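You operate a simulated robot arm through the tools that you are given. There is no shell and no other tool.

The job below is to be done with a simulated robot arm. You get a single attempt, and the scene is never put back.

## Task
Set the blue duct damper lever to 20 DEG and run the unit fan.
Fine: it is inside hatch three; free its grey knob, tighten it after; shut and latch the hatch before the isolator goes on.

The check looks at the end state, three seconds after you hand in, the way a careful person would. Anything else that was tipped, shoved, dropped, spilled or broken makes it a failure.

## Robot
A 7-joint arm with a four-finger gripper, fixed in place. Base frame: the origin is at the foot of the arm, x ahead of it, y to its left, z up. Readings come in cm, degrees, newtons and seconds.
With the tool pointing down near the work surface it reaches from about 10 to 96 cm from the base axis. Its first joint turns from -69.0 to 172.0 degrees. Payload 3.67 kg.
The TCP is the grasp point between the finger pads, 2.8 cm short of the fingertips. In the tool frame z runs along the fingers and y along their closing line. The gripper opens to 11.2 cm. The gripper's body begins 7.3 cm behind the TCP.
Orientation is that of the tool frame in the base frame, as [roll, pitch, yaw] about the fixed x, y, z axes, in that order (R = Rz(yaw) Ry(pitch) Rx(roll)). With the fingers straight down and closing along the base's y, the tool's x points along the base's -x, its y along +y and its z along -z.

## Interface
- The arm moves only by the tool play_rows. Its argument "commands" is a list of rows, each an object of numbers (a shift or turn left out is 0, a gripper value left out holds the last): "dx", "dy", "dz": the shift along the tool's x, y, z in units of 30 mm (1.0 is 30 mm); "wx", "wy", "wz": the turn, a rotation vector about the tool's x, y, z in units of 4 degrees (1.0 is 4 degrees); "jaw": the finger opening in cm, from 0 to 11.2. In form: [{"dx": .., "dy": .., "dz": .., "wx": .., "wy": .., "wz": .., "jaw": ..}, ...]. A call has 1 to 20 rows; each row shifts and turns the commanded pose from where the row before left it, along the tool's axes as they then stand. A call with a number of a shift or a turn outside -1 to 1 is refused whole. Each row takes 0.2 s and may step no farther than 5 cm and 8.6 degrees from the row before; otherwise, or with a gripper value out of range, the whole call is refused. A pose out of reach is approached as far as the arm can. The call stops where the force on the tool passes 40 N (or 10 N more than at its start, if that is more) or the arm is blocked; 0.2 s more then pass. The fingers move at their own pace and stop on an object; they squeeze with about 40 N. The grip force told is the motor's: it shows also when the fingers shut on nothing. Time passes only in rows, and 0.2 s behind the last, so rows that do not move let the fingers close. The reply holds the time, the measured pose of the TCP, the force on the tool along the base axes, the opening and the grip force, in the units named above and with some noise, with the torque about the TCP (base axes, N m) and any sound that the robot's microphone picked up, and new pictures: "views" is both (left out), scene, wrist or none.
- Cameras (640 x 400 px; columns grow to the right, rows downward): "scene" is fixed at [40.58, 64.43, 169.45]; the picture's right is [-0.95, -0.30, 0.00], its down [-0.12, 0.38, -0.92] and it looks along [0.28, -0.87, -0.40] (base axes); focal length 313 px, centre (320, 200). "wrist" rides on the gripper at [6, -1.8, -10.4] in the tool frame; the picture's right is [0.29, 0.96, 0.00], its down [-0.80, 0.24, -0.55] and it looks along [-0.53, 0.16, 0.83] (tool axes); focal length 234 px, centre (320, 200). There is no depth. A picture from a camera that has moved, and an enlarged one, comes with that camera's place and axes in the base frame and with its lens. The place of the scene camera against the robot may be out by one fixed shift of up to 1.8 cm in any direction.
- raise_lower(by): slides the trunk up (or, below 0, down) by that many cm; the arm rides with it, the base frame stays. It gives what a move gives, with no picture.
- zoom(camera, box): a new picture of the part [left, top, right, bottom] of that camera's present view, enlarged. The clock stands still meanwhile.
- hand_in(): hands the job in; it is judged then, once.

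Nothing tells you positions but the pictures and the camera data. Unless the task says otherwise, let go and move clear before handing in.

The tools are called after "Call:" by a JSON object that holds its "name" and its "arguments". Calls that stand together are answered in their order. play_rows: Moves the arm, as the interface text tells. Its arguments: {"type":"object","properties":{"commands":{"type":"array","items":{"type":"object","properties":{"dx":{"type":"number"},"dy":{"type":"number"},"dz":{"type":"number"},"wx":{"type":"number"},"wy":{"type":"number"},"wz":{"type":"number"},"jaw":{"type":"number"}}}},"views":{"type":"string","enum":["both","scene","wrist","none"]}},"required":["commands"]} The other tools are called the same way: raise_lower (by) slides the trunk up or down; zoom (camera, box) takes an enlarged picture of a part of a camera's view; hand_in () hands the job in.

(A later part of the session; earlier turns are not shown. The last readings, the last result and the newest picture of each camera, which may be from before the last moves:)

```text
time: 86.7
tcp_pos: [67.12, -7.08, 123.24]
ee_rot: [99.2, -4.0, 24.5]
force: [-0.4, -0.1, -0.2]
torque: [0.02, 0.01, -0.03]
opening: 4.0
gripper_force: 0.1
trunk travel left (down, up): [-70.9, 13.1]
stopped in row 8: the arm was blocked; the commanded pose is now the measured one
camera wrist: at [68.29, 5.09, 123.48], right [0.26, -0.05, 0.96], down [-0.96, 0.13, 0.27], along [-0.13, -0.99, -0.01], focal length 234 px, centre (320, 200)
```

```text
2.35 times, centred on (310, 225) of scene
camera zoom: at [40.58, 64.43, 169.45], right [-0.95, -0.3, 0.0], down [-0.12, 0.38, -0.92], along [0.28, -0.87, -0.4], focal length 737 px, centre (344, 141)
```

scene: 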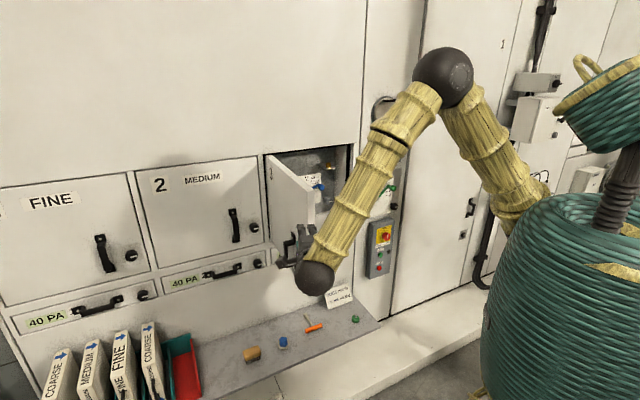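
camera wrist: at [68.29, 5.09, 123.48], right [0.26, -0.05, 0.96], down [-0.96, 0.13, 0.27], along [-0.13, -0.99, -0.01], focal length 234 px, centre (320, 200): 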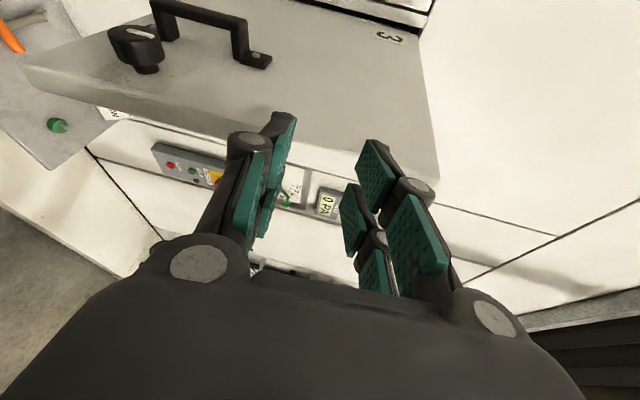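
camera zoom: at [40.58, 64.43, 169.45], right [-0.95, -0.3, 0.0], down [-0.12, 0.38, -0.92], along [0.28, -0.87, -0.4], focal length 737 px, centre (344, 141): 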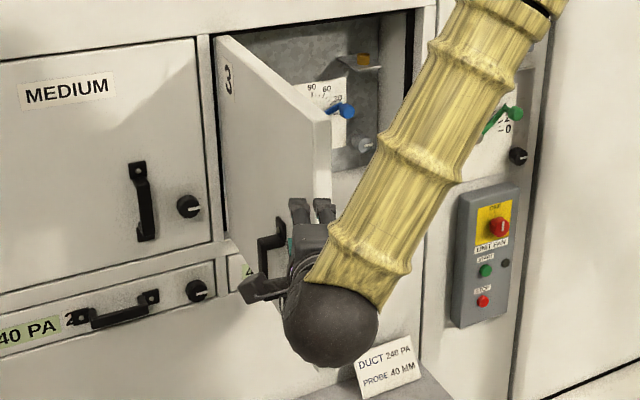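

The door's outer face is at about S -38.2, its free edge at D 61.5, and the latch knob axis near D 65.7, z 102.7, about 4 cm from the free edge. The hand is outside the door and above the handle. I move it forward alongside the outer face and level the tool.

Call:
{"name": "play_rows", "arguments": {"commands": [{"dx": 0.28, "dy": 0.1, "dz": 0.744, "jaw": 0}, {"dx": 0.28, "dy": 0.1, "dz": 0.744}, {"dx": 0.28, "dy": 0.1, "dz": 0.744}, {"dx": 0.28, "dy": 0.1, "dz": 0.744}, {"wx": -0.77, "wz": -0.33}, {"wx": -0.77, "wz": -0.33}, {"wx": -0.77, "wz": -0.33}], "views": "both"}}

```text
time: 88.3
tcp_pos: [73.88, -13.37, 123.32]
ee_rot: [89.4, -0.2, 25.0]
force: [-0.4, 0.1, -0.3]
torque: [-0.01, -0.01, -0.03]
opening: 0.03
gripper_force: 35.7
trunk travel left (down, up): [-70.9, 13.1]
camera wrist: at [74.99, -1.42, 121.32], right [0.26, 0.13, 0.96], down [-0.96, 0.17, 0.23], along [-0.13, -0.98, 0.17], focal length 234 px, centre (320, 200)
```

scene: 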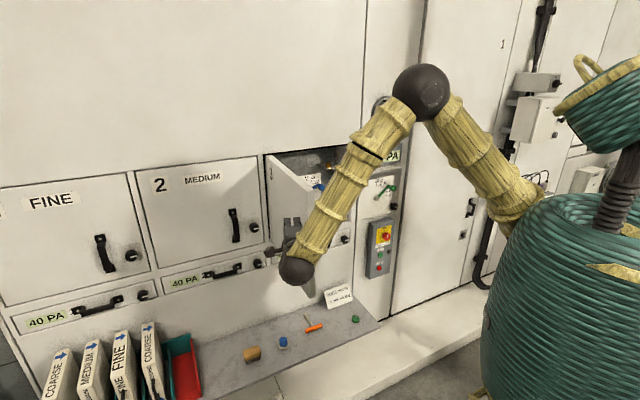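
wrist: 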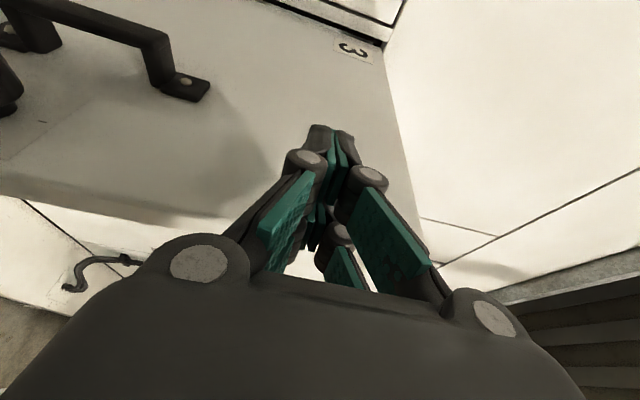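

The closed fingers are outside the door at about D 61.7, S -42.8, z 123, above the handle. I move forward a little and push the door along its arc, starting with about 15°.

Call:
{"name": "play_rows", "arguments": {"commands": [{"dx": 0.175, "dz": 0.74}, {"dx": 0.175, "dz": 0.74}, {"dx": 0.175, "dz": 0.74}, {"dx": -0.4, "dz": 0.14}, {"dx": -0.4, "dz": 0.14}, {"dx": -0.5, "dz": 0.25}, {"dx": -0.5, "dz": 0.25}], "views": "both"}}

```text
time: 89.9
tcp_pos: [74.36, -23.11, 123.25]
ee_rot: [89.5, -0.2, 25.0]
force: [-0.1, 0.4, -0.5]
torque: [-0.04, -0.01, 0.02]
opening: 0.02
gripper_force: 35.8
trunk travel left (down, up): [-70.9, 13.1]
camera wrist: at [75.44, -11.19, 121.41], right [0.26, 0.13, 0.96], down [-0.96, 0.17, 0.23], along [-0.13, -0.98, 0.17], focal length 234 px, centre (320, 200)
```

scene: 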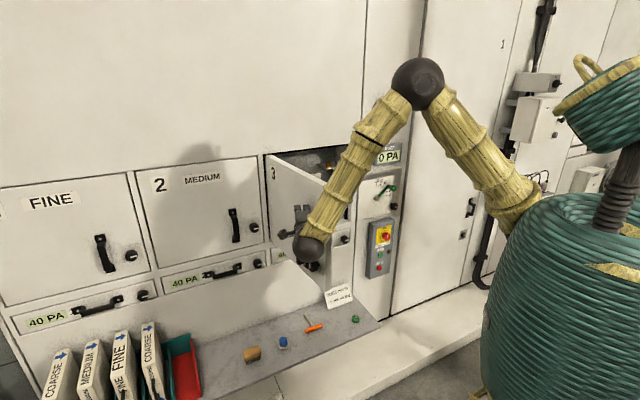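
wrist: 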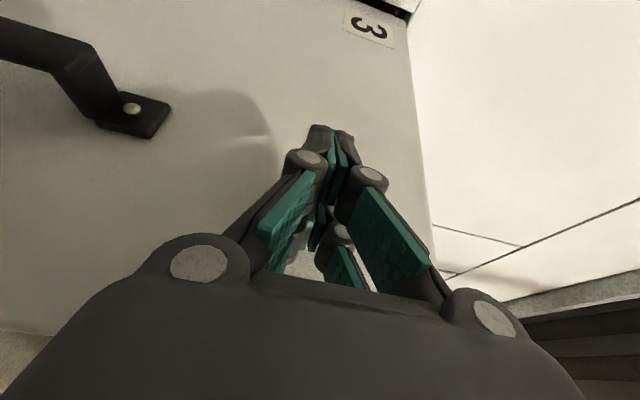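

The door swings easily and is already closing. I keep following at a gentle pace.

Call:
{"name": "play_rows", "arguments": {"commands": [{"dx": -0.4, "dz": 0.22}, {"dx": -0.4, "dz": 0.22}, {"dx": -0.4, "dz": 0.22}, {"dx": -0.4, "dz": 0.3}, {"dx": -0.4, "dz": 0.36}, {"dx": -0.4, "dz": 0.36}, {"dx": -0.4, "dz": 0.36}, {"dx": -0.4, "dz": 0.4}], "views": "both"}}

```text
time: 91.7
tcp_pos: [68.56, -34.12, 123.45]
ee_rot: [89.5, -0.2, 24.9]
force: [-0.5, -1.2, 0.4]
torque: [0.03, -0.01, 0.01]
opening: 0.0
gripper_force: 35.5
trunk travel left (down, up): [-70.9, 13.1]
camera wrist: at [69.74, -22.13, 121.5], right [0.26, 0.13, 0.96], down [-0.96, 0.17, 0.23], along [-0.13, -0.98, 0.17], focal length 234 px, centre (320, 200)
```

scene: 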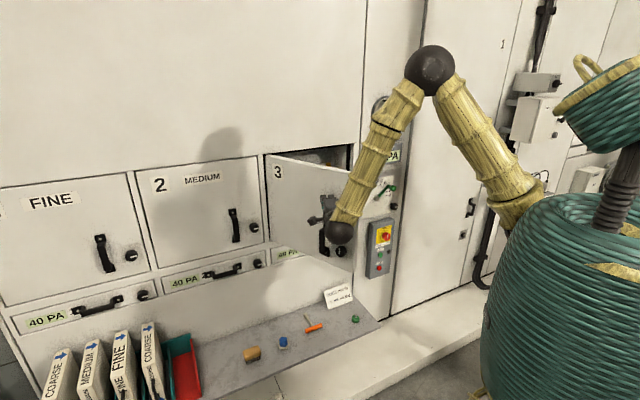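
wrist: 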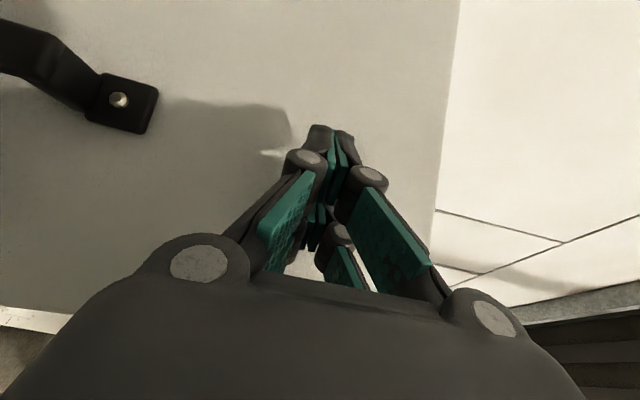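

The door is around half shut and following. I continue pushing along the arc.

Call:
{"name": "play_rows", "arguments": {"commands": [{"dx": -0.4, "dz": 0.5}, {"dx": -0.4, "dz": 0.5}, {"dx": -0.4, "dz": 0.5}, {"dx": -0.4, "dz": 0.5}, {"dx": -0.4, "dz": 0.5}, {"dx": -0.19, "dz": 0.5}, {"dx": -0.19, "dz": 0.5}, {"dx": -0.19, "dz": 0.5}, {"dx": -0.19, "dz": 0.5}], "views": "both"}}

```text
time: 93.7
tcp_pos: [66.7, -49.78, 123.35]
ee_rot: [89.5, -0.1, 25.0]
force: [0.8, -0.3, 0.2]
torque: [-0.03, 0.02, 0.05]
opening: 0.0
gripper_force: 35.2
trunk travel left (down, up): [-70.9, 13.1]
camera wrist: at [67.84, -37.81, 121.4], right [0.26, 0.13, 0.96], down [-0.96, 0.17, 0.23], along [-0.13, -0.98, 0.17], focal length 234 px, centre (320, 200)
```

scene: 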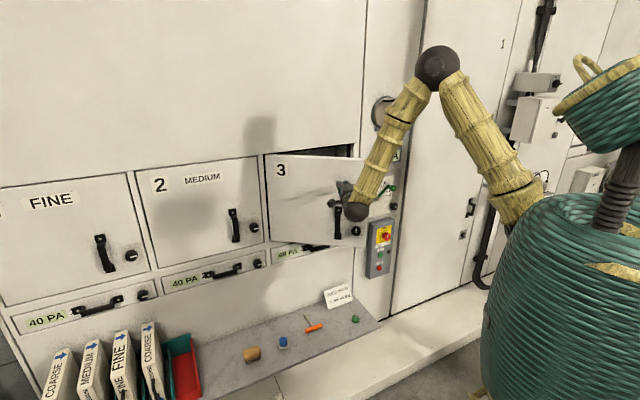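
wrist: 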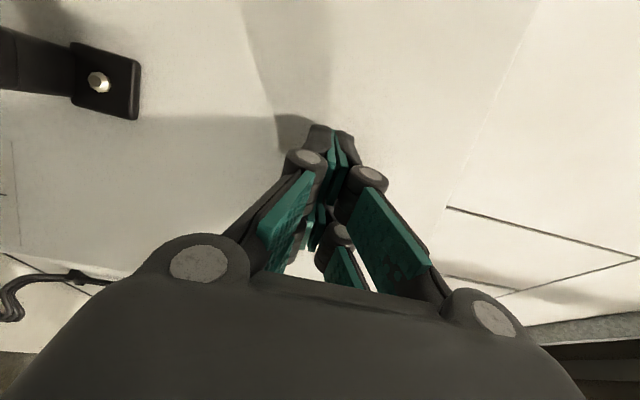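

The door is around 30° open now. I keep pushing it gently home.

Call:
{"name": "play_rows", "arguments": {"commands": [{"dx": -0.05, "dz": 0.5}, {"dx": -0.05, "dz": 0.5}, {"dx": -0.05, "dz": 0.5}, {"dx": -0.05, "dz": 0.5}, {"dx": -0.05, "dz": 0.5}, {"dx": -0.05, "dz": 0.5}, {"dx": -0.05, "dz": 0.5}, {"dx": 0.08, "dz": 0.4}, {"dx": 0.08, "dz": 0.4}], "views": "both"}}

```text
time: 95.7
tcp_pos: [71.61, -61.67, 123.66]
ee_rot: [89.5, -0.1, 24.8]
force: [0.7, 0.8, 0.5]
torque: [0.01, 0.02, -0.02]
opening: 0.02
gripper_force: 36.4
trunk travel left (down, up): [-70.9, 13.1]
camera wrist: at [72.69, -49.75, 121.74], right [0.26, 0.13, 0.96], down [-0.96, 0.17, 0.23], along [-0.13, -0.98, 0.17], focal length 234 px, centre (320, 200)
```

scene: 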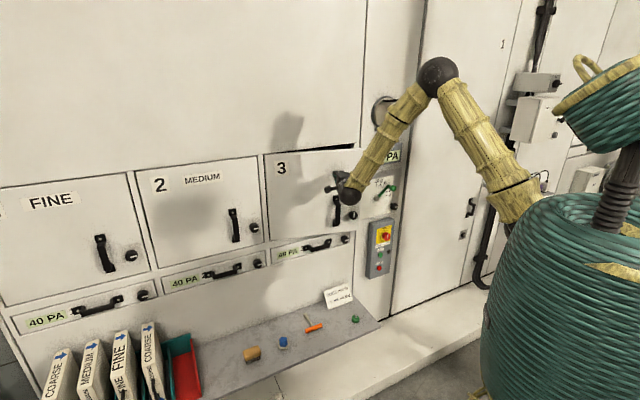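
wrist: 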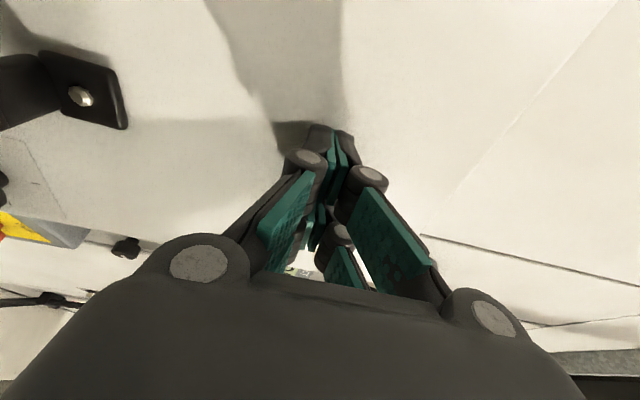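

Nearly shut. I push the last few centimetres slowly, watching the force.

Call:
{"name": "play_rows", "arguments": {"commands": [{"dx": 0.06, "dz": 0.3}, {"dx": 0.06, "dz": 0.3}, {"dx": 0.06, "dz": 0.3}, {"dx": 0.06, "dz": 0.3}, {"dx": 0.06, "dz": 0.3}, {"dx": 0.06, "dz": 0.3}], "views": "none"}}

Call:
{"name": "play_rows", "arguments": {"commands": [{"dx": 0.05, "dz": 0.2}, {"dx": 0.05, "dz": 0.2}, {"dx": 0.05, "dz": 0.2}, {"dx": 0.05, "dz": 0.2}], "views": "both"}}

```text
time: 97.1
tcp_pos: [74.91, -66.26, 123.8]
ee_rot: [89.5, -0.1, 24.8]
force: [-0.2, -0.9, 0.1]
torque: [0.01, 0.03, -0.01]
opening: 0.01
gripper_force: 35.5
trunk travel left (down, up): [-70.9, 13.1]
```

```text
time: 98.1
tcp_pos: [76.26, -67.7, 123.74]
ee_rot: [89.6, 0.2, 25.1]
force: [-25.3, 22.9, -11.2]
torque: [0.14, 0.29, 0.45]
opening: 0.59
gripper_force: 35.4
trunk travel left (down, up): [-70.9, 13.1]
camera wrist: at [77.32, -55.77, 121.78], right [0.26, 0.13, 0.96], down [-0.96, 0.17, 0.24], along [-0.13, -0.98, 0.17], focal length 234 px, centre (320, 200)
```

scene: 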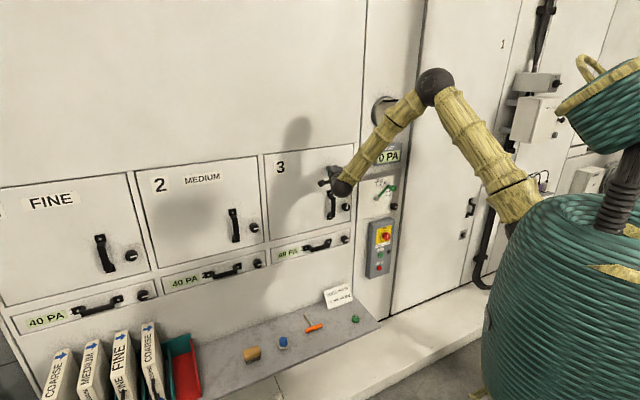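
wrist: 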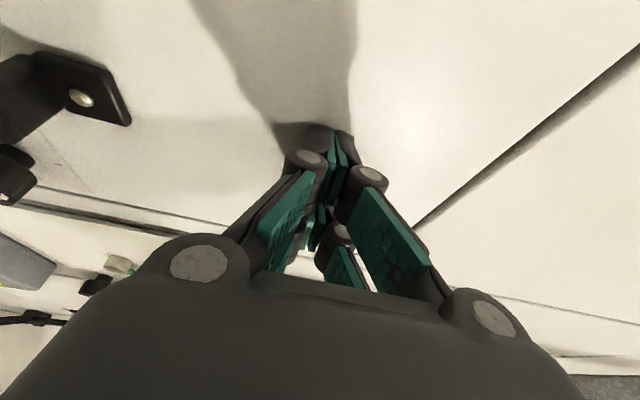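

The door has met its stop with about 34 N, the fingertips at D 104.4. I back off and check that it stays shut.

Call:
{"name": "play_rows", "arguments": {"commands": [{"dz": -0.3}, {"dz": -0.8}, {"dz": -0.9}, {"dz": -0.9}, {"dz": -0.9}, {"dz": -0.9}], "views": "both"}}

Call:
{"name": "raise_lower", "arguments": {"by": -18}}

Call:
{"name": "zoom", "arguments": {"camera": "wrist", "box": [0, 0, 460, 290]}}

Call:
{"name": "zoom", "arguments": {"camera": "scene", "box": [250, 130, 420, 290]}}

```text
time: 99.5
tcp_pos: [70.63, -54.66, 123.58]
ee_rot: [89.5, -0.2, 24.9]
force: [-0.2, 0.1, 1.0]
torque: [-0.02, -0.01, -0.03]
opening: 0.0
gripper_force: 36.3
trunk travel left (down, up): [-70.9, 13.1]
camera wrist: at [71.69, -42.78, 121.62], right [0.26, 0.13, 0.96], down [-0.96, 0.17, 0.23], along [-0.13, -0.98, 0.17], focal length 234 px, centre (320, 200)
```

scene: 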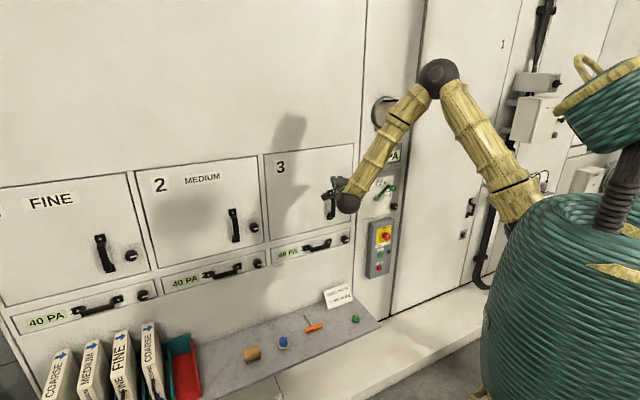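
wrist: 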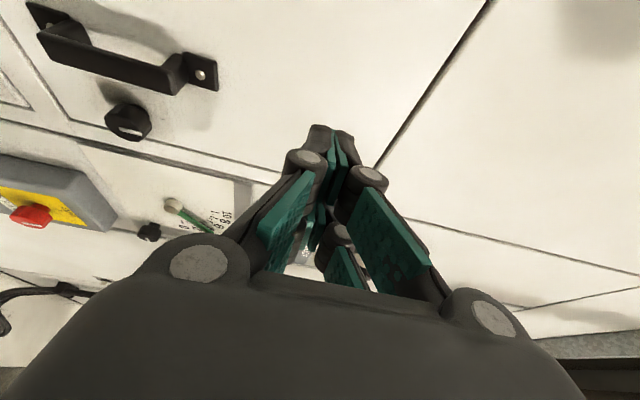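

```text
time: 101.5
tcp_pos: [70.69, -54.77, 105.51]
ee_rot: [89.5, -0.1, 24.9]
force: [-0.2, 0.1, -0.1]
torque: [0.0, -0.01, -0.03]
opening: 0.01
gripper_force: 35.8
trunk travel left (down, up): [-52.9, 31.1]
```

```text
1.38 times, centred on (230, 145) of wrist
camera zoom: at [71.71, -42.86, 103.57], right [0.26, 0.13, 0.96], down [-0.96, 0.17, 0.23], along [-0.13, -0.98, 0.17], focal length 323 px, centre (444, 276)
```

zoom: 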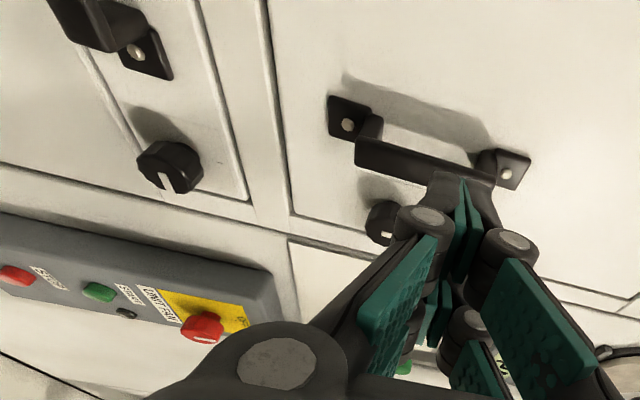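

```text
2.50 times, centred on (335, 210) of scene
camera zoom: at [40.58, 64.43, 169.45], right [-0.95, -0.3, 0.0], down [-0.12, 0.38, -0.92], along [0.28, -0.87, -0.4], focal length 783 px, centre (282, 175)
```

zoom: 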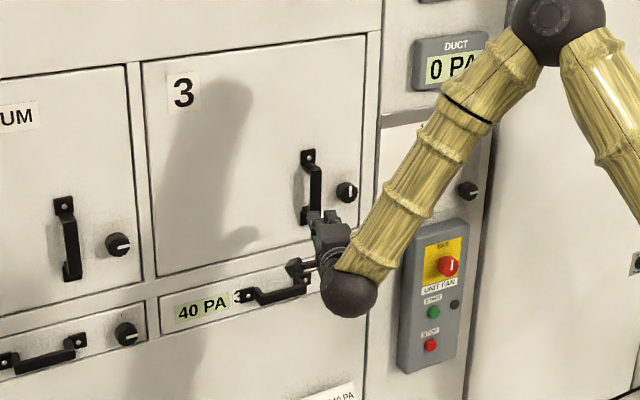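

The hatch is shut flush, with its latch knob mark still vertical. I move the hand in front of the latch knob at about S 2.4, z 102.

Call:
{"name": "play_rows", "arguments": {"commands": [{"dx": -0.754, "dz": 0.1, "dy": -0.22, "jaw": 7}, {"dx": -0.754, "dz": 0.1, "dy": -0.22}, {"dx": -0.754, "dz": 0.1, "dy": -0.22}, {"dx": -0.754, "dz": 0.1, "dy": -0.22}, {"dx": -0.754, "dz": 0.1, "dy": -0.22}, {"wy": 1}, {"wy": 1}, {"wy": 1}], "views": "both"}}

Call:
{"name": "zoom", "arguments": {"camera": "wrist", "box": [200, 20, 420, 180]}}

```text
time: 103.3
tcp_pos: [61.07, -60.88, 102.33]
ee_rot: [89.6, 0.0, 37.1]
force: [-0.2, 0.1, 0.8]
torque: [0.0, -0.02, 0.02]
opening: 7.01
gripper_force: 0.0
trunk travel left (down, up): [-52.9, 31.1]
camera wrist: at [59.65, -49.04, 100.27], right [0.23, 0.18, 0.96], down [-0.97, -0.04, 0.24], along [0.08, -0.98, 0.17], focal length 234 px, centre (320, 200)
```

scene: 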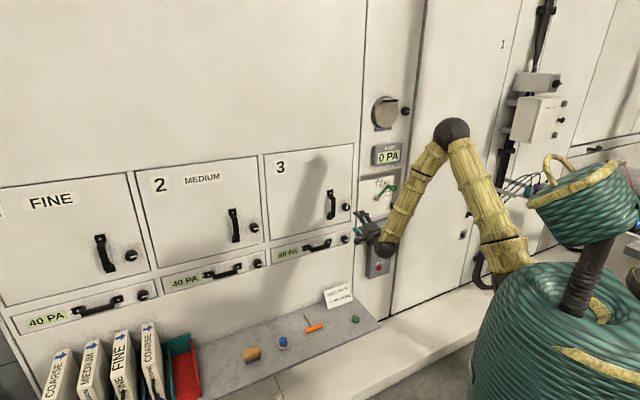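
wrist: 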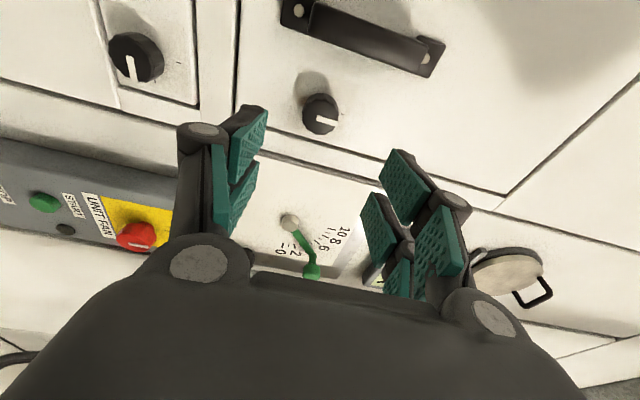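

```text
2.50 times, centred on (310, 100) of wrist
camera zoom: at [59.65, -49.04, 100.27], right [0.23, 0.18, 0.96], down [-0.97, -0.04, 0.24], along [0.08, -0.98, 0.17], focal length 585 px, centre (345, 450)
```

zoom: 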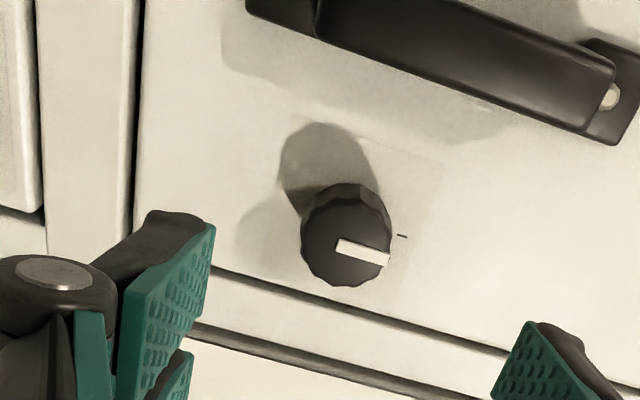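

The latch knob face is centred near D 102, S 2.5, z 102.1, with tick marks at 12 and 3 o'clock. I pre-roll counter-clockwise and approach it.

Call:
{"name": "play_rows", "arguments": {"commands": [{"dx": -0.08, "dy": -0.07}, {"wz": -1}, {"wz": -1}, {"wz": -1}, {"wz": -1}, {"wz": -1}, {"wz": -1}, {"wz": -1}, {"wz": -1}, {"wz": -1}, {"wz": -1}, {"wz": -1}, {"dz": 0.8}, {"dz": 0.8}, {"dz": 0.8}, {"dz": 0.8}], "views": "both"}}

```text
time: 106.7
tcp_pos: [66.68, -68.8, 102.12]
ee_rot: [89.4, 44.1, 36.5]
force: [0.0, -0.2, 0.3]
torque: [-0.03, -0.01, 0.0]
opening: 6.99
gripper_force: 0.0
trunk travel left (down, up): [-52.9, 31.1]
camera wrist: at [62.83, -58.7, 96.53], right [0.69, 0.53, 0.49], down [-0.66, 0.2, 0.72], along [0.28, -0.82, 0.49], focal length 234 px, centre (320, 200)
```

scene: 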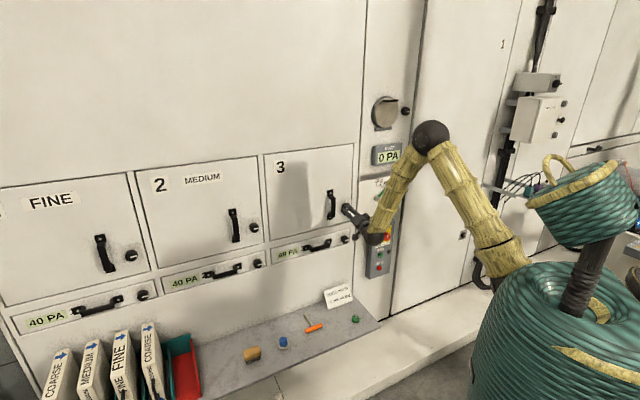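
wrist: 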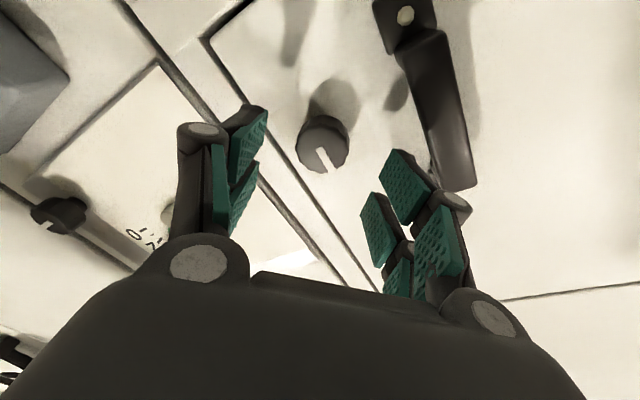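

Well aligned, with the handle about 2 cm clear of the upper finger. I narrow the jaws to 6 cm, advance, and close on the knob.

Call:
{"name": "play_rows", "arguments": {"commands": [{"jaw": 6, "dz": 0.4}, {"dz": 0.5}, {"dz": 0.45}, {"dz": 0.35}], "views": "wrist"}}

```text
time: 107.7
tcp_pos: [69.7, -72.99, 102.12]
ee_rot: [89.3, 43.9, 36.6]
force: [-0.3, 0.0, -0.2]
torque: [0.0, 0.03, -0.01]
opening: 6.0
gripper_force: 0.0
trunk travel left (down, up): [-52.9, 31.1]
camera wrist: at [65.85, -62.81, 96.47], right [0.69, 0.53, 0.49], down [-0.66, 0.2, 0.72], along [0.28, -0.82, 0.49], focal length 234 px, centre (320, 200)
```

wrist: 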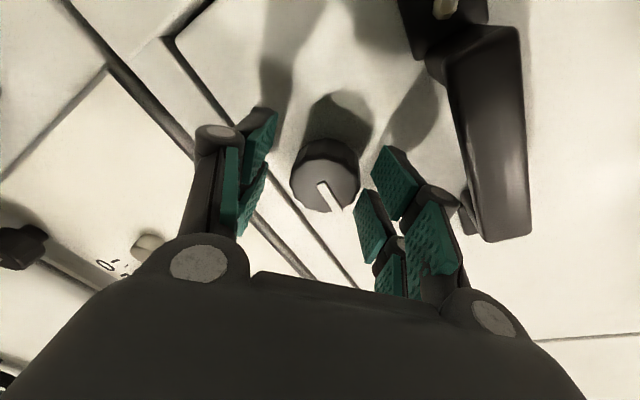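

The knob is centred between the pads. I close on it.

Call:
{"name": "play_rows", "arguments": {"commands": [{"jaw": 3}, {"jaw": 3}, {"jaw": 3}], "views": "wrist"}}

```text
time: 108.5
tcp_pos: [69.65, -72.6, 102.46]
ee_rot: [89.1, 44.1, 36.3]
force: [12.2, 9.6, 13.8]
torque: [-0.91, -0.79, 0.11]
opening: 3.92
gripper_force: 45.0
trunk travel left (down, up): [-52.9, 31.1]
camera wrist: at [65.94, -62.57, 96.72], right [0.69, 0.53, 0.49], down [-0.66, 0.2, 0.72], along [0.28, -0.82, 0.49], focal length 234 px, centre (320, 200)
```

wrist: 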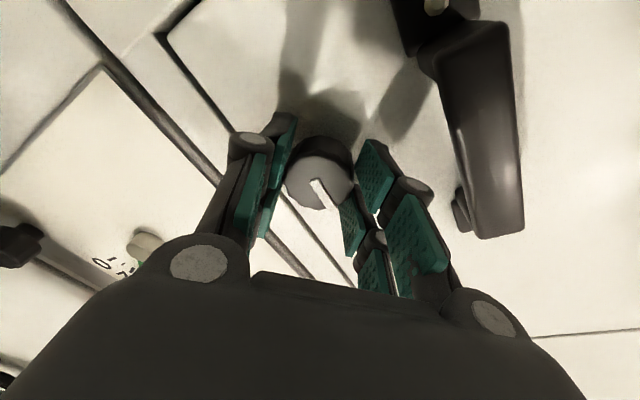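

Gripped at 3.92 cm. I centre the hand and turn clockwise.

Call:
{"name": "play_rows", "arguments": {"commands": [{"dy": 0.12}, {"wz": 1}, {"wz": 1}, {"wz": 1}, {"wz": 1}, {"wz": 1}, {"wz": 1}, {"wz": 1}], "views": "wrist"}}

```text
time: 110.3
tcp_pos: [69.74, -72.64, 102.41]
ee_rot: [89.5, 16.1, 36.8]
force: [-4.5, -1.4, 5.5]
torque: [-0.23, -0.21, 0.98]
opening: 3.81
gripper_force: 45.4
trunk travel left (down, up): [-52.9, 31.1]
camera wrist: at [67.76, -61.23, 98.93], right [0.43, 0.33, 0.84], down [-0.9, 0.03, 0.45], along [0.13, -0.94, 0.31], focal length 234 px, centre (320, 200)
```

wrist: 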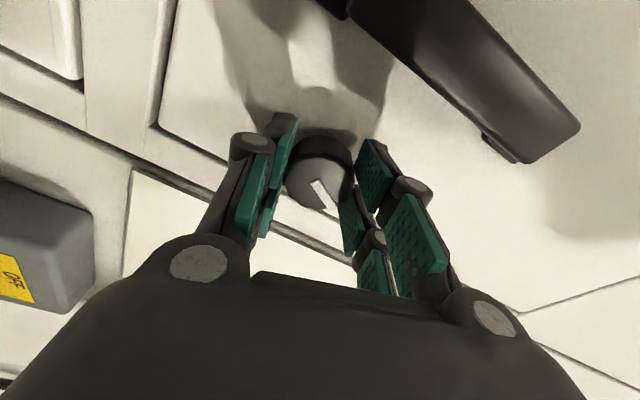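

The knob is following with no slip. I continue clockwise.

Call:
{"name": "play_rows", "arguments": {"commands": [{"wz": 1}, {"wz": 1}, {"wz": 1}, {"wz": 1}, {"wz": 1}, {"wz": 1}, {"wz": 1}, {"wz": 1}], "views": "wrist"}}

```text
time: 112.1
tcp_pos: [69.66, -72.82, 102.44]
ee_rot: [89.3, -16.2, 37.1]
force: [-9.1, -8.5, 16.2]
torque: [0.47, 0.55, -0.06]
opening: 3.85
gripper_force: 45.2
trunk travel left (down, up): [-52.9, 31.1]
camera wrist: at [68.52, -60.67, 102.28], right [0.0, 0.02, 1.0], down [-1.0, -0.06, 0.0], along [0.06, -1.0, 0.02], focal length 234 px, centre (320, 200)
```

wrist: 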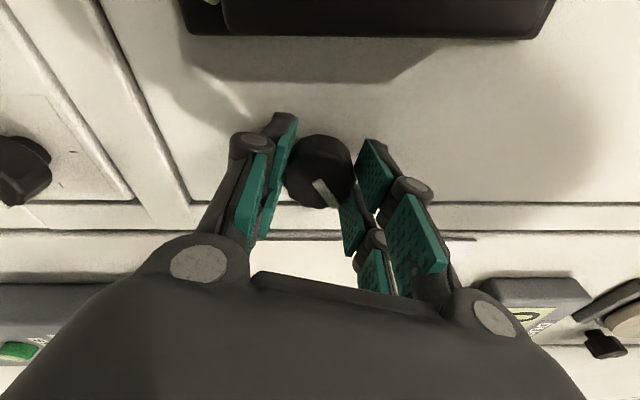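

About 60° so far. I centre slightly and carry on toward 90°.

Call:
{"name": "play_rows", "arguments": {"commands": [{"dy": 0.09}, {"wz": 1}, {"wz": 1}, {"wz": 1}, {"wz": 1}, {"wz": 1}, {"wz": 1}], "views": "wrist"}}

Call:
{"name": "zoom", "arguments": {"camera": "wrist", "box": [260, 110, 400, 230]}}

```text
time: 113.7
tcp_pos: [69.84, -72.86, 102.52]
ee_rot: [89.3, -40.0, 37.3]
force: [-7.3, 0.1, -4.9]
torque: [0.84, 0.87, 0.29]
opening: 3.91
gripper_force: 44.3
trunk travel left (down, up): [-52.9, 31.1]
camera wrist: at [68.11, -61.02, 104.89], right [-0.32, -0.23, 0.92], down [-0.94, -0.02, -0.33], along [0.1, -0.97, -0.21], focal length 234 px, centre (320, 200)
```

wrist: 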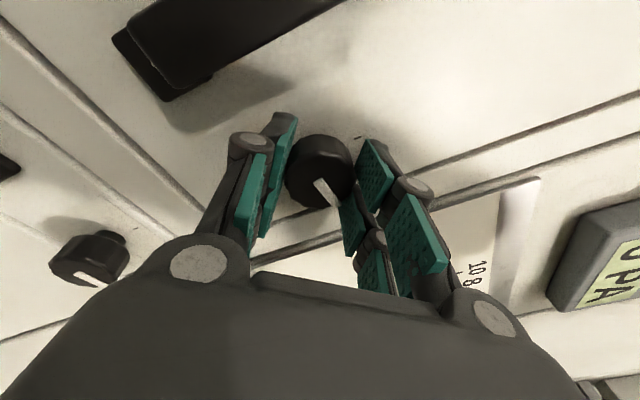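

```text
3.33 times, centred on (330, 170) of wrist
camera zoom: at [68.11, -61.02, 104.89], right [-0.32, -0.23, 0.92], down [-0.94, -0.02, -0.33], along [0.1, -0.97, -0.21], focal length 781 px, centre (287, 300)
```

zoom: 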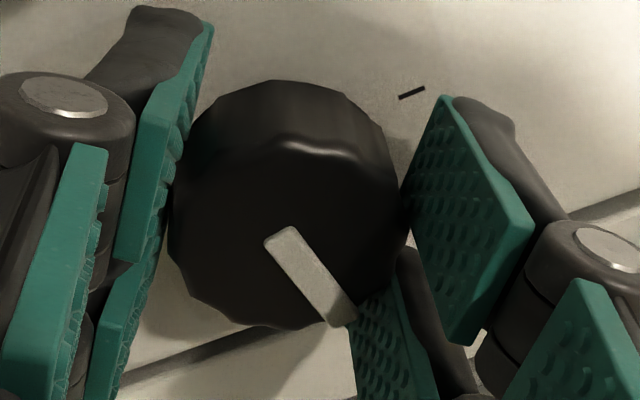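

The mark is within about 9° of horizontal. I continue in small steps to the stop.

Call:
{"name": "play_rows", "arguments": {"commands": [{"wz": 0.8}, {"wz": 0.8}], "views": "none"}}

Call:
{"name": "play_rows", "arguments": {"commands": [{"wz": 0.8}, {"wz": 0.8}], "views": "wrist"}}

Call:
{"name": "zoom", "arguments": {"camera": "wrist", "box": [260, 110, 400, 230]}}

```text
time: 114.3
tcp_pos: [69.74, -72.82, 102.54]
ee_rot: [89.4, -46.4, 37.5]
force: [-9.2, 3.6, -6.4]
torque: [0.99, 0.86, 0.41]
opening: 3.9
gripper_force: 45.5
trunk travel left (down, up): [-52.9, 31.1]
```

```text
time: 114.9
tcp_pos: [69.73, -72.97, 102.46]
ee_rot: [89.2, -52.8, 37.5]
force: [-14.9, 5.1, -9.1]
torque: [0.04, 0.89, 0.45]
opening: 3.93
gripper_force: 44.4
trunk travel left (down, up): [-52.9, 31.1]
camera wrist: at [67.57, -61.44, 106.1], right [-0.47, -0.35, 0.81], down [-0.87, 0.04, -0.49], along [0.14, -0.94, -0.32], focal length 234 px, centre (320, 200)
```

wrist: 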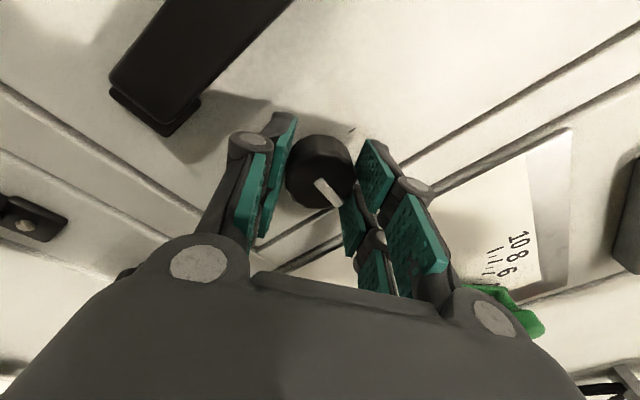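

```text
3.33 times, centred on (330, 170) of wrist
camera zoom: at [67.57, -61.44, 106.1], right [-0.47, -0.35, 0.81], down [-0.87, 0.04, -0.49], along [0.14, -0.94, -0.32], focal length 781 px, centre (287, 300)
```

zoom: 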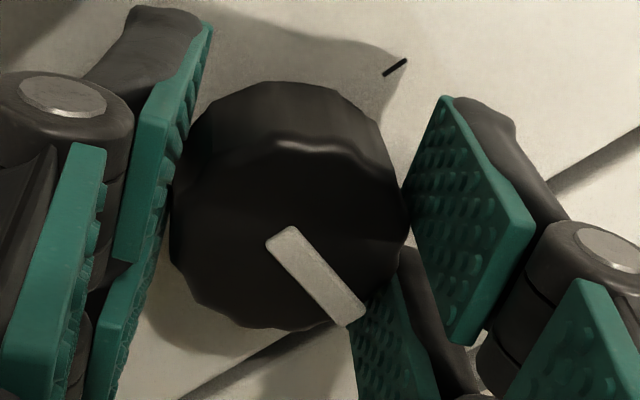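

The mark is horizontal at the 3 o'clock tick and the hand is starting to slip at the stop, so the hatch is latched. I release and back off.

Call:
{"name": "play_rows", "arguments": {"commands": [{"jaw": 6.5}, {"jaw": 6.5}, {"dz": -0.4}, {"dz": -0.8}, {"dz": -0.8}, {"dz": -0.8}, {"dz": -0.8}, {"dz": -0.8}, {"dz": -0.8}], "views": "none"}}

Call:
{"name": "play_rows", "arguments": {"commands": [{"wz": -1}, {"wz": -1}, {"wz": -1}, {"wz": -1}, {"wz": -1}, {"wz": -1}, {"wz": -1}, {"wz": -1}, {"wz": -1}, {"wz": -1}, {"wz": -1}, {"wz": -1}, {"wz": -1}], "views": "both"}}

Call:
{"name": "zoom", "arguments": {"camera": "scene", "box": [250, 130, 420, 290]}}

Call:
{"name": "zoom", "arguments": {"camera": "wrist", "box": [0, 0, 320, 280]}}

```text
time: 116.9
tcp_pos: [60.55, -60.44, 102.55]
ee_rot: [89.1, -52.6, 37.6]
force: [0.0, 0.3, -0.2]
torque: [0.0, 0.0, 0.02]
opening: 6.49
gripper_force: 0.1
trunk travel left (down, up): [-52.9, 31.1]
```

```text
time: 119.7
tcp_pos: [60.31, -60.32, 102.52]
ee_rot: [89.5, -0.7, 36.9]
force: [0.7, 0.1, -0.1]
torque: [-0.04, 0.01, -0.03]
opening: 6.51
gripper_force: 0.0
trunk travel left (down, up): [-52.9, 31.1]
camera wrist: at [58.98, -48.4, 100.67], right [0.22, 0.17, 0.96], down [-0.97, -0.04, 0.23], along [0.07, -0.98, 0.16], focal length 234 px, centre (320, 200)
```

scene: 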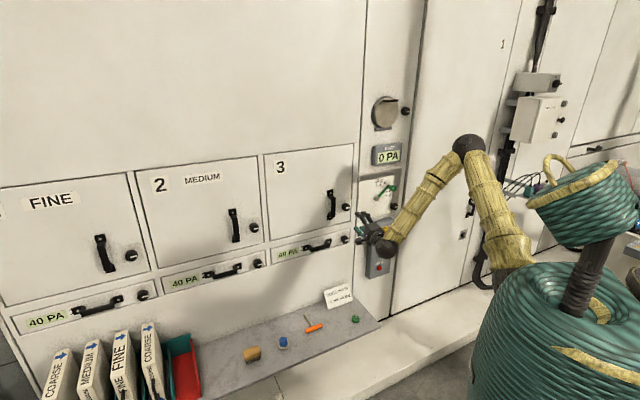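
wrist: 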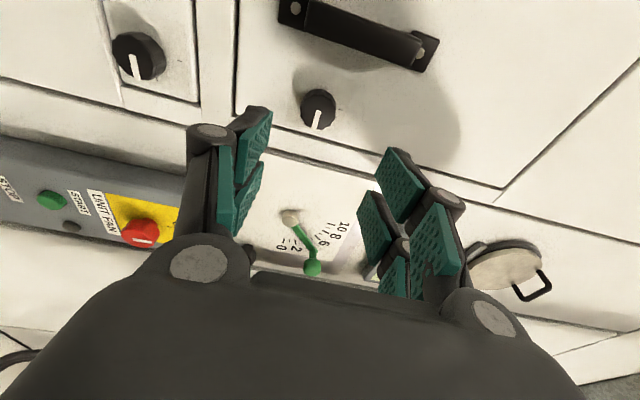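

```text
2.50 times, centred on (335, 210) of scene
camera zoom: at [40.58, 64.43, 169.45], right [-0.95, -0.3, 0.0], down [-0.12, 0.38, -0.92], along [0.28, -0.87, -0.4], focal length 783 px, centre (282, 175)
```

zoom: 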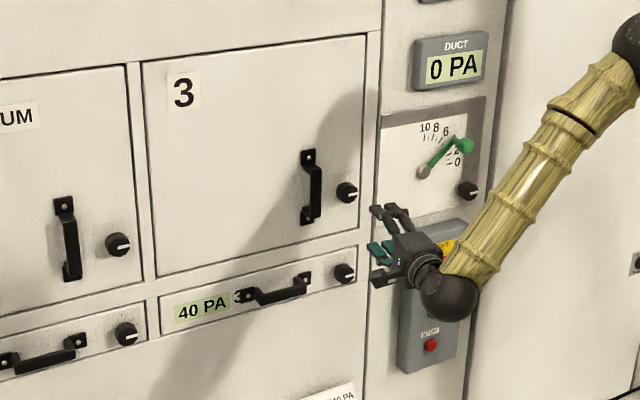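

```text
1.43 times, centred on (160, 140) of wrist
camera zoom: at [58.98, -48.4, 100.67], right [0.22, 0.17, 0.96], down [-0.97, -0.04, 0.23], along [0.07, -0.98, 0.16], focal length 334 px, centre (549, 286)
```

zoom: 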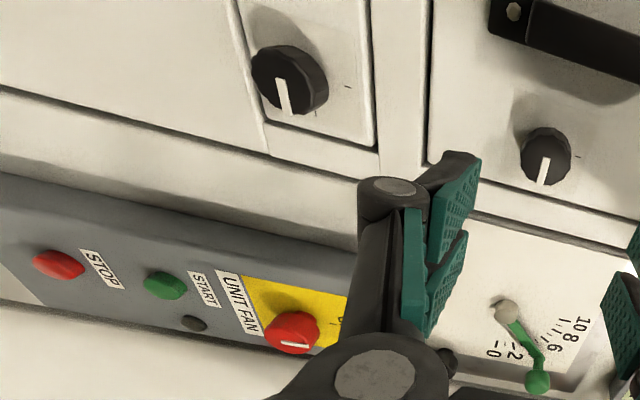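

The hatch is shut and latched, with its mark matching hatches one and two. Now for the isolator on the UNIT FAN box: I lower the trunk and move right to look at it.

Call:
{"name": "raise_lower", "arguments": {"by": -20}}

Call:
{"name": "play_rows", "arguments": {"commands": [{"dx": -0.8, "dz": -0.3}, {"dx": -0.832, "dz": -0.07}, {"dx": -0.832, "dz": -0.07}, {"dx": -0.832, "dz": -0.07}, {"dx": -0.832, "dz": -0.07}, {"dx": -0.832, "dz": -0.07}, {"dx": -0.832, "dz": -0.07}, {"dx": -0.832, "dz": -0.07}], "views": "both"}}

Call:
{"name": "zoom", "arguments": {"camera": "wrist", "box": [160, 0, 480, 220]}}

```text
time: 121.9
tcp_pos: [60.29, -60.37, 82.51]
ee_rot: [89.5, -0.8, 37.0]
force: [0.0, 0.7, -0.1]
torque: [0.0, 0.03, 0.01]
opening: 6.49
gripper_force: 0.1
trunk travel left (down, up): [-32.9, 51.1]
```

```text
time: 123.7
tcp_pos: [43.05, -70.41, 82.37]
ee_rot: [89.5, -0.8, 37.0]
force: [-0.5, -0.2, -0.4]
torque: [0.03, 0.0, -0.02]
opening: 6.53
gripper_force: 0.0
trunk travel left (down, up): [-32.9, 51.1]
camera wrist: at [41.59, -58.46, 80.45], right [0.21, 0.17, 0.96], down [-0.97, -0.04, 0.22], along [0.07, -0.98, 0.16], focal length 234 px, centre (320, 200)
```

scene: 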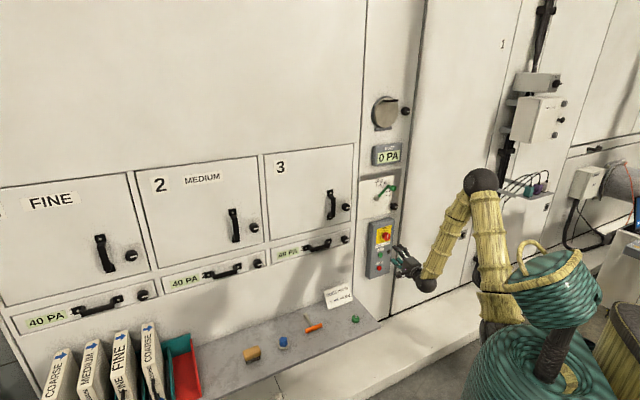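
wrist: 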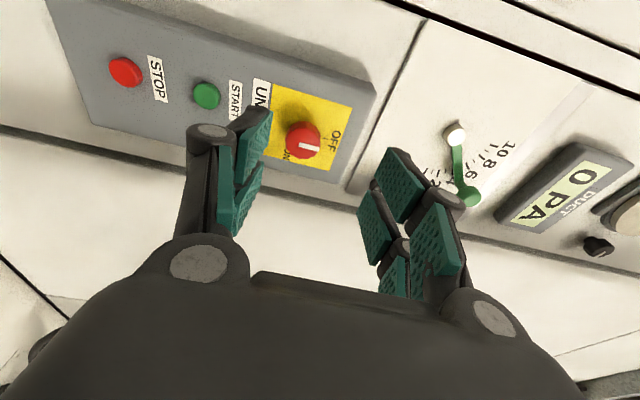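

```text
1.82 times, centred on (320, 110) of wrist
camera zoom: at [41.59, -58.46, 80.45], right [0.21, 0.17, 0.96], down [-0.97, -0.04, 0.22], along [0.07, -0.98, 0.16], focal length 426 px, centre (320, 364)
```

zoom: 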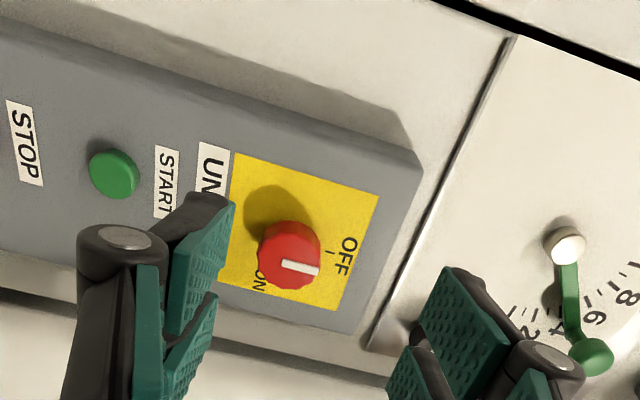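

OFF is at 12 o'clock and ON at 3 o'clock, and the red knob's mark is at OFF, so it needs a quarter turn clockwise. I line up with the knob at about D 98.4, S 27, z 81.4.

Call:
{"name": "play_rows", "arguments": {"commands": [{"dx": -0.557, "dy": -0.11, "dz": 0.077}, {"dx": -0.557, "dy": -0.11, "dz": 0.077}, {"dx": -0.557, "dy": -0.11, "dz": 0.077}, {"wz": -1}, {"wz": -1}, {"wz": -1}, {"wz": -1}, {"wz": -1}, {"wz": -1}, {"wz": -1}, {"wz": -1}, {"wz": -1}, {"wz": -1}, {"wz": -1}], "views": "both"}}

Call:
{"name": "zoom", "arguments": {"camera": "wrist", "box": [220, 20, 440, 180]}}

```text
time: 126.7
tcp_pos: [39.45, -73.87, 81.17]
ee_rot: [89.3, 43.4, 36.5]
force: [0.0, -0.2, -0.5]
torque: [0.0, -0.03, 0.0]
opening: 6.5
gripper_force: 0.2
trunk travel left (down, up): [-32.9, 51.1]
camera wrist: at [35.73, -63.72, 75.63], right [0.69, 0.52, 0.5], down [-0.67, 0.2, 0.72], along [0.28, -0.83, 0.49], focal length 234 px, centre (320, 200)
```

scene: 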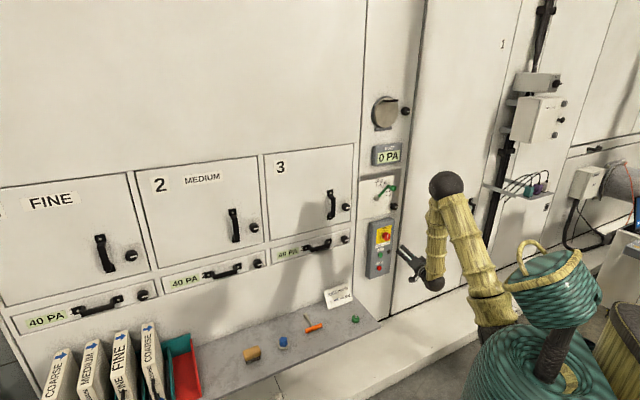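
wrist: 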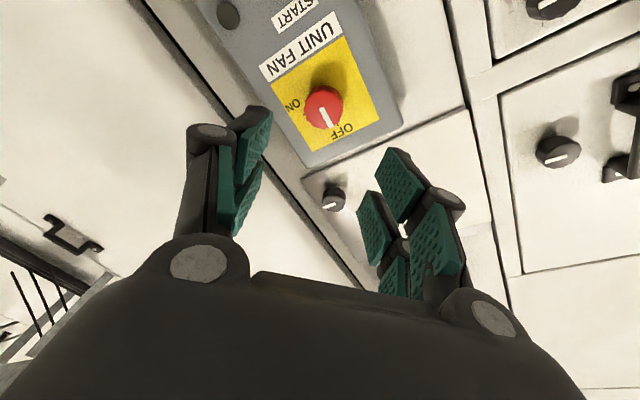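

```text
2.50 times, centred on (330, 100) of wrist
camera zoom: at [35.73, -63.72, 75.63], right [0.69, 0.52, 0.5], down [-0.67, 0.2, 0.72], along [0.28, -0.83, 0.49], focal length 585 px, centre (295, 450)
```

zoom: 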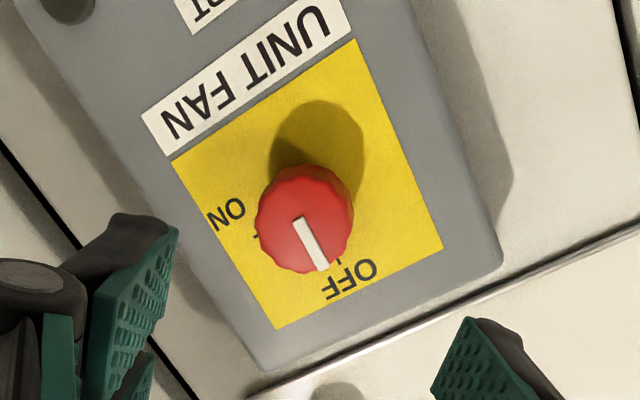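

I apply a small sideways correction and advance 12 cm toward the knob.

Call:
{"name": "play_rows", "arguments": {"commands": [{"dy": 0.08, "jaw": 6.5}, {"dz": 0.8}, {"dz": 0.8}, {"dz": 0.8}, {"dz": 0.8}, {"dz": 0.6}], "views": "wrist"}}

Call:
{"name": "zoom", "arguments": {"camera": "wrist", "box": [200, 60, 440, 240]}}

```text
time: 128.1
tcp_pos: [46.63, -83.11, 81.61]
ee_rot: [89.3, 43.2, 36.4]
force: [0.2, -0.3, -0.3]
torque: [0.02, -0.03, -0.03]
opening: 6.49
gripper_force: 0.0
trunk travel left (down, up): [-32.9, 51.1]
camera wrist: at [42.85, -72.96, 76.03], right [0.69, 0.52, 0.5], down [-0.67, 0.2, 0.72], along [0.28, -0.83, 0.49], focal length 234 px, centre (320, 200)
```

wrist: 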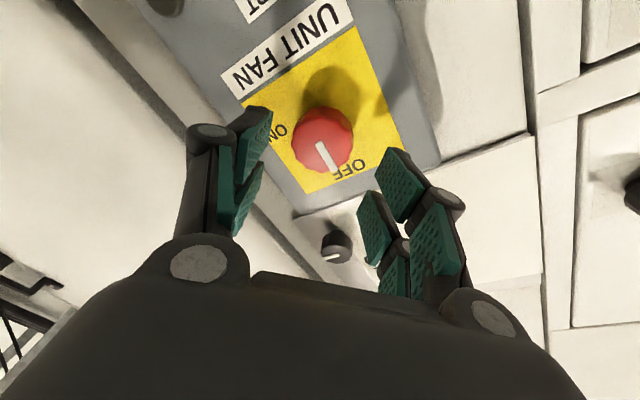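

```text
2.22 times, centred on (320, 150) of wrist
camera zoom: at [42.85, -72.96, 76.03], right [0.69, 0.52, 0.5], down [-0.67, 0.2, 0.72], along [0.28, -0.83, 0.49], focal length 520 px, centre (320, 311)
```

zoom: 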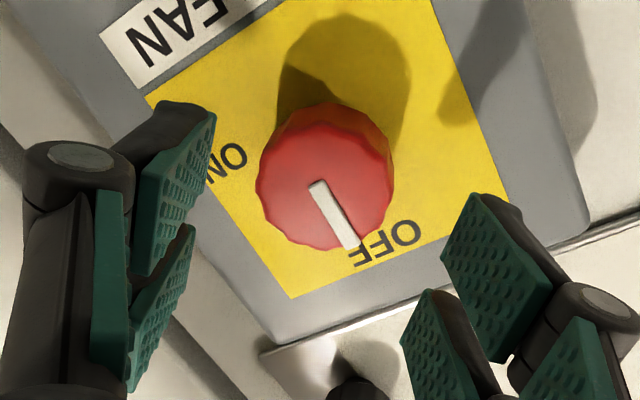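

The knob front is at D of about 97.7. I make a small sideways shift, then advance so the fingers straddle it.

Call:
{"name": "play_rows", "arguments": {"commands": [{"dx": 0.12, "dz": 0.4}, {"dz": 0.5}, {"dz": 0.5}, {"dz": 0.4}], "views": "wrist"}}

```text
time: 129.1
tcp_pos: [49.96, -87.23, 81.16]
ee_rot: [89.4, 43.2, 36.5]
force: [-0.3, 0.5, 0.2]
torque: [0.01, 0.0, 0.01]
opening: 6.51
gripper_force: 0.0
trunk travel left (down, up): [-32.9, 51.1]
camera wrist: at [46.26, -77.07, 75.65], right [0.69, 0.52, 0.5], down [-0.67, 0.2, 0.72], along [0.28, -0.83, 0.49], focal length 234 px, centre (320, 200)
```

wrist: 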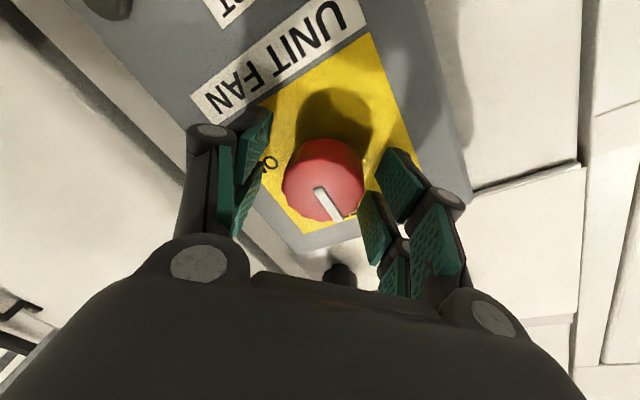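

The knob sits between the pads. I close on it.

Call:
{"name": "play_rows", "arguments": {"commands": [{"jaw": 2.5}, {"jaw": 2.5}, {"jaw": 2.5}], "views": "wrist"}}

```text
time: 129.9
tcp_pos: [50.11, -87.14, 81.43]
ee_rot: [89.2, 43.2, 36.4]
force: [8.8, -1.9, 9.2]
torque: [-0.59, -0.51, 1.12]
opening: 4.28
gripper_force: 45.6
trunk travel left (down, up): [-32.9, 51.1]
camera wrist: at [46.36, -76.99, 75.84], right [0.69, 0.53, 0.5], down [-0.67, 0.2, 0.71], along [0.28, -0.83, 0.49], focal length 234 px, centre (320, 200)
```

wrist: 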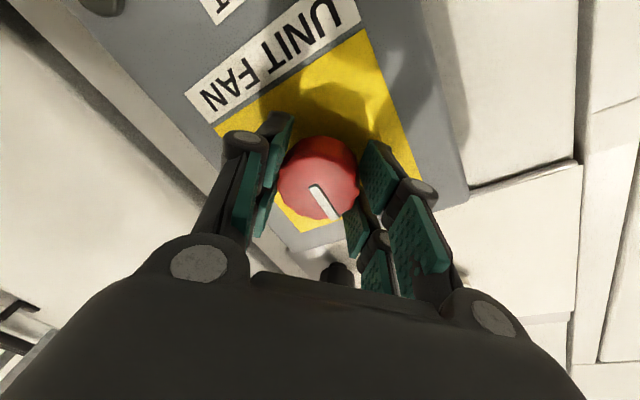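

Gripped at 4.28 cm. I turn clockwise toward ON.

Call:
{"name": "play_rows", "arguments": {"commands": [{"dy": 0.08}, {"wz": 1}, {"wz": 1}, {"wz": 1}, {"wz": 1}, {"wz": 1}, {"wz": 1}, {"wz": 1}], "views": "wrist"}}

```text
time: 131.7
tcp_pos: [50.12, -87.01, 81.56]
ee_rot: [89.4, 15.1, 36.8]
force: [0.4, -16.4, 11.5]
torque: [-0.46, -0.4, 1.14]
opening: 4.16
gripper_force: 44.6
trunk travel left (down, up): [-32.9, 51.1]
camera wrist: at [48.06, -75.56, 78.03], right [0.42, 0.32, 0.85], down [-0.9, 0.02, 0.43], along [0.12, -0.95, 0.3], focal length 234 px, centre (320, 200)
```

wrist: 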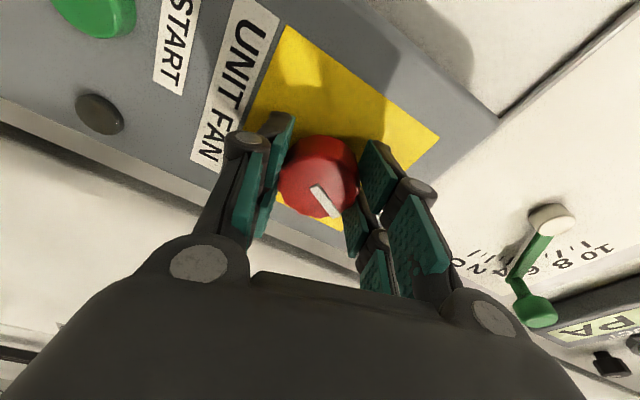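

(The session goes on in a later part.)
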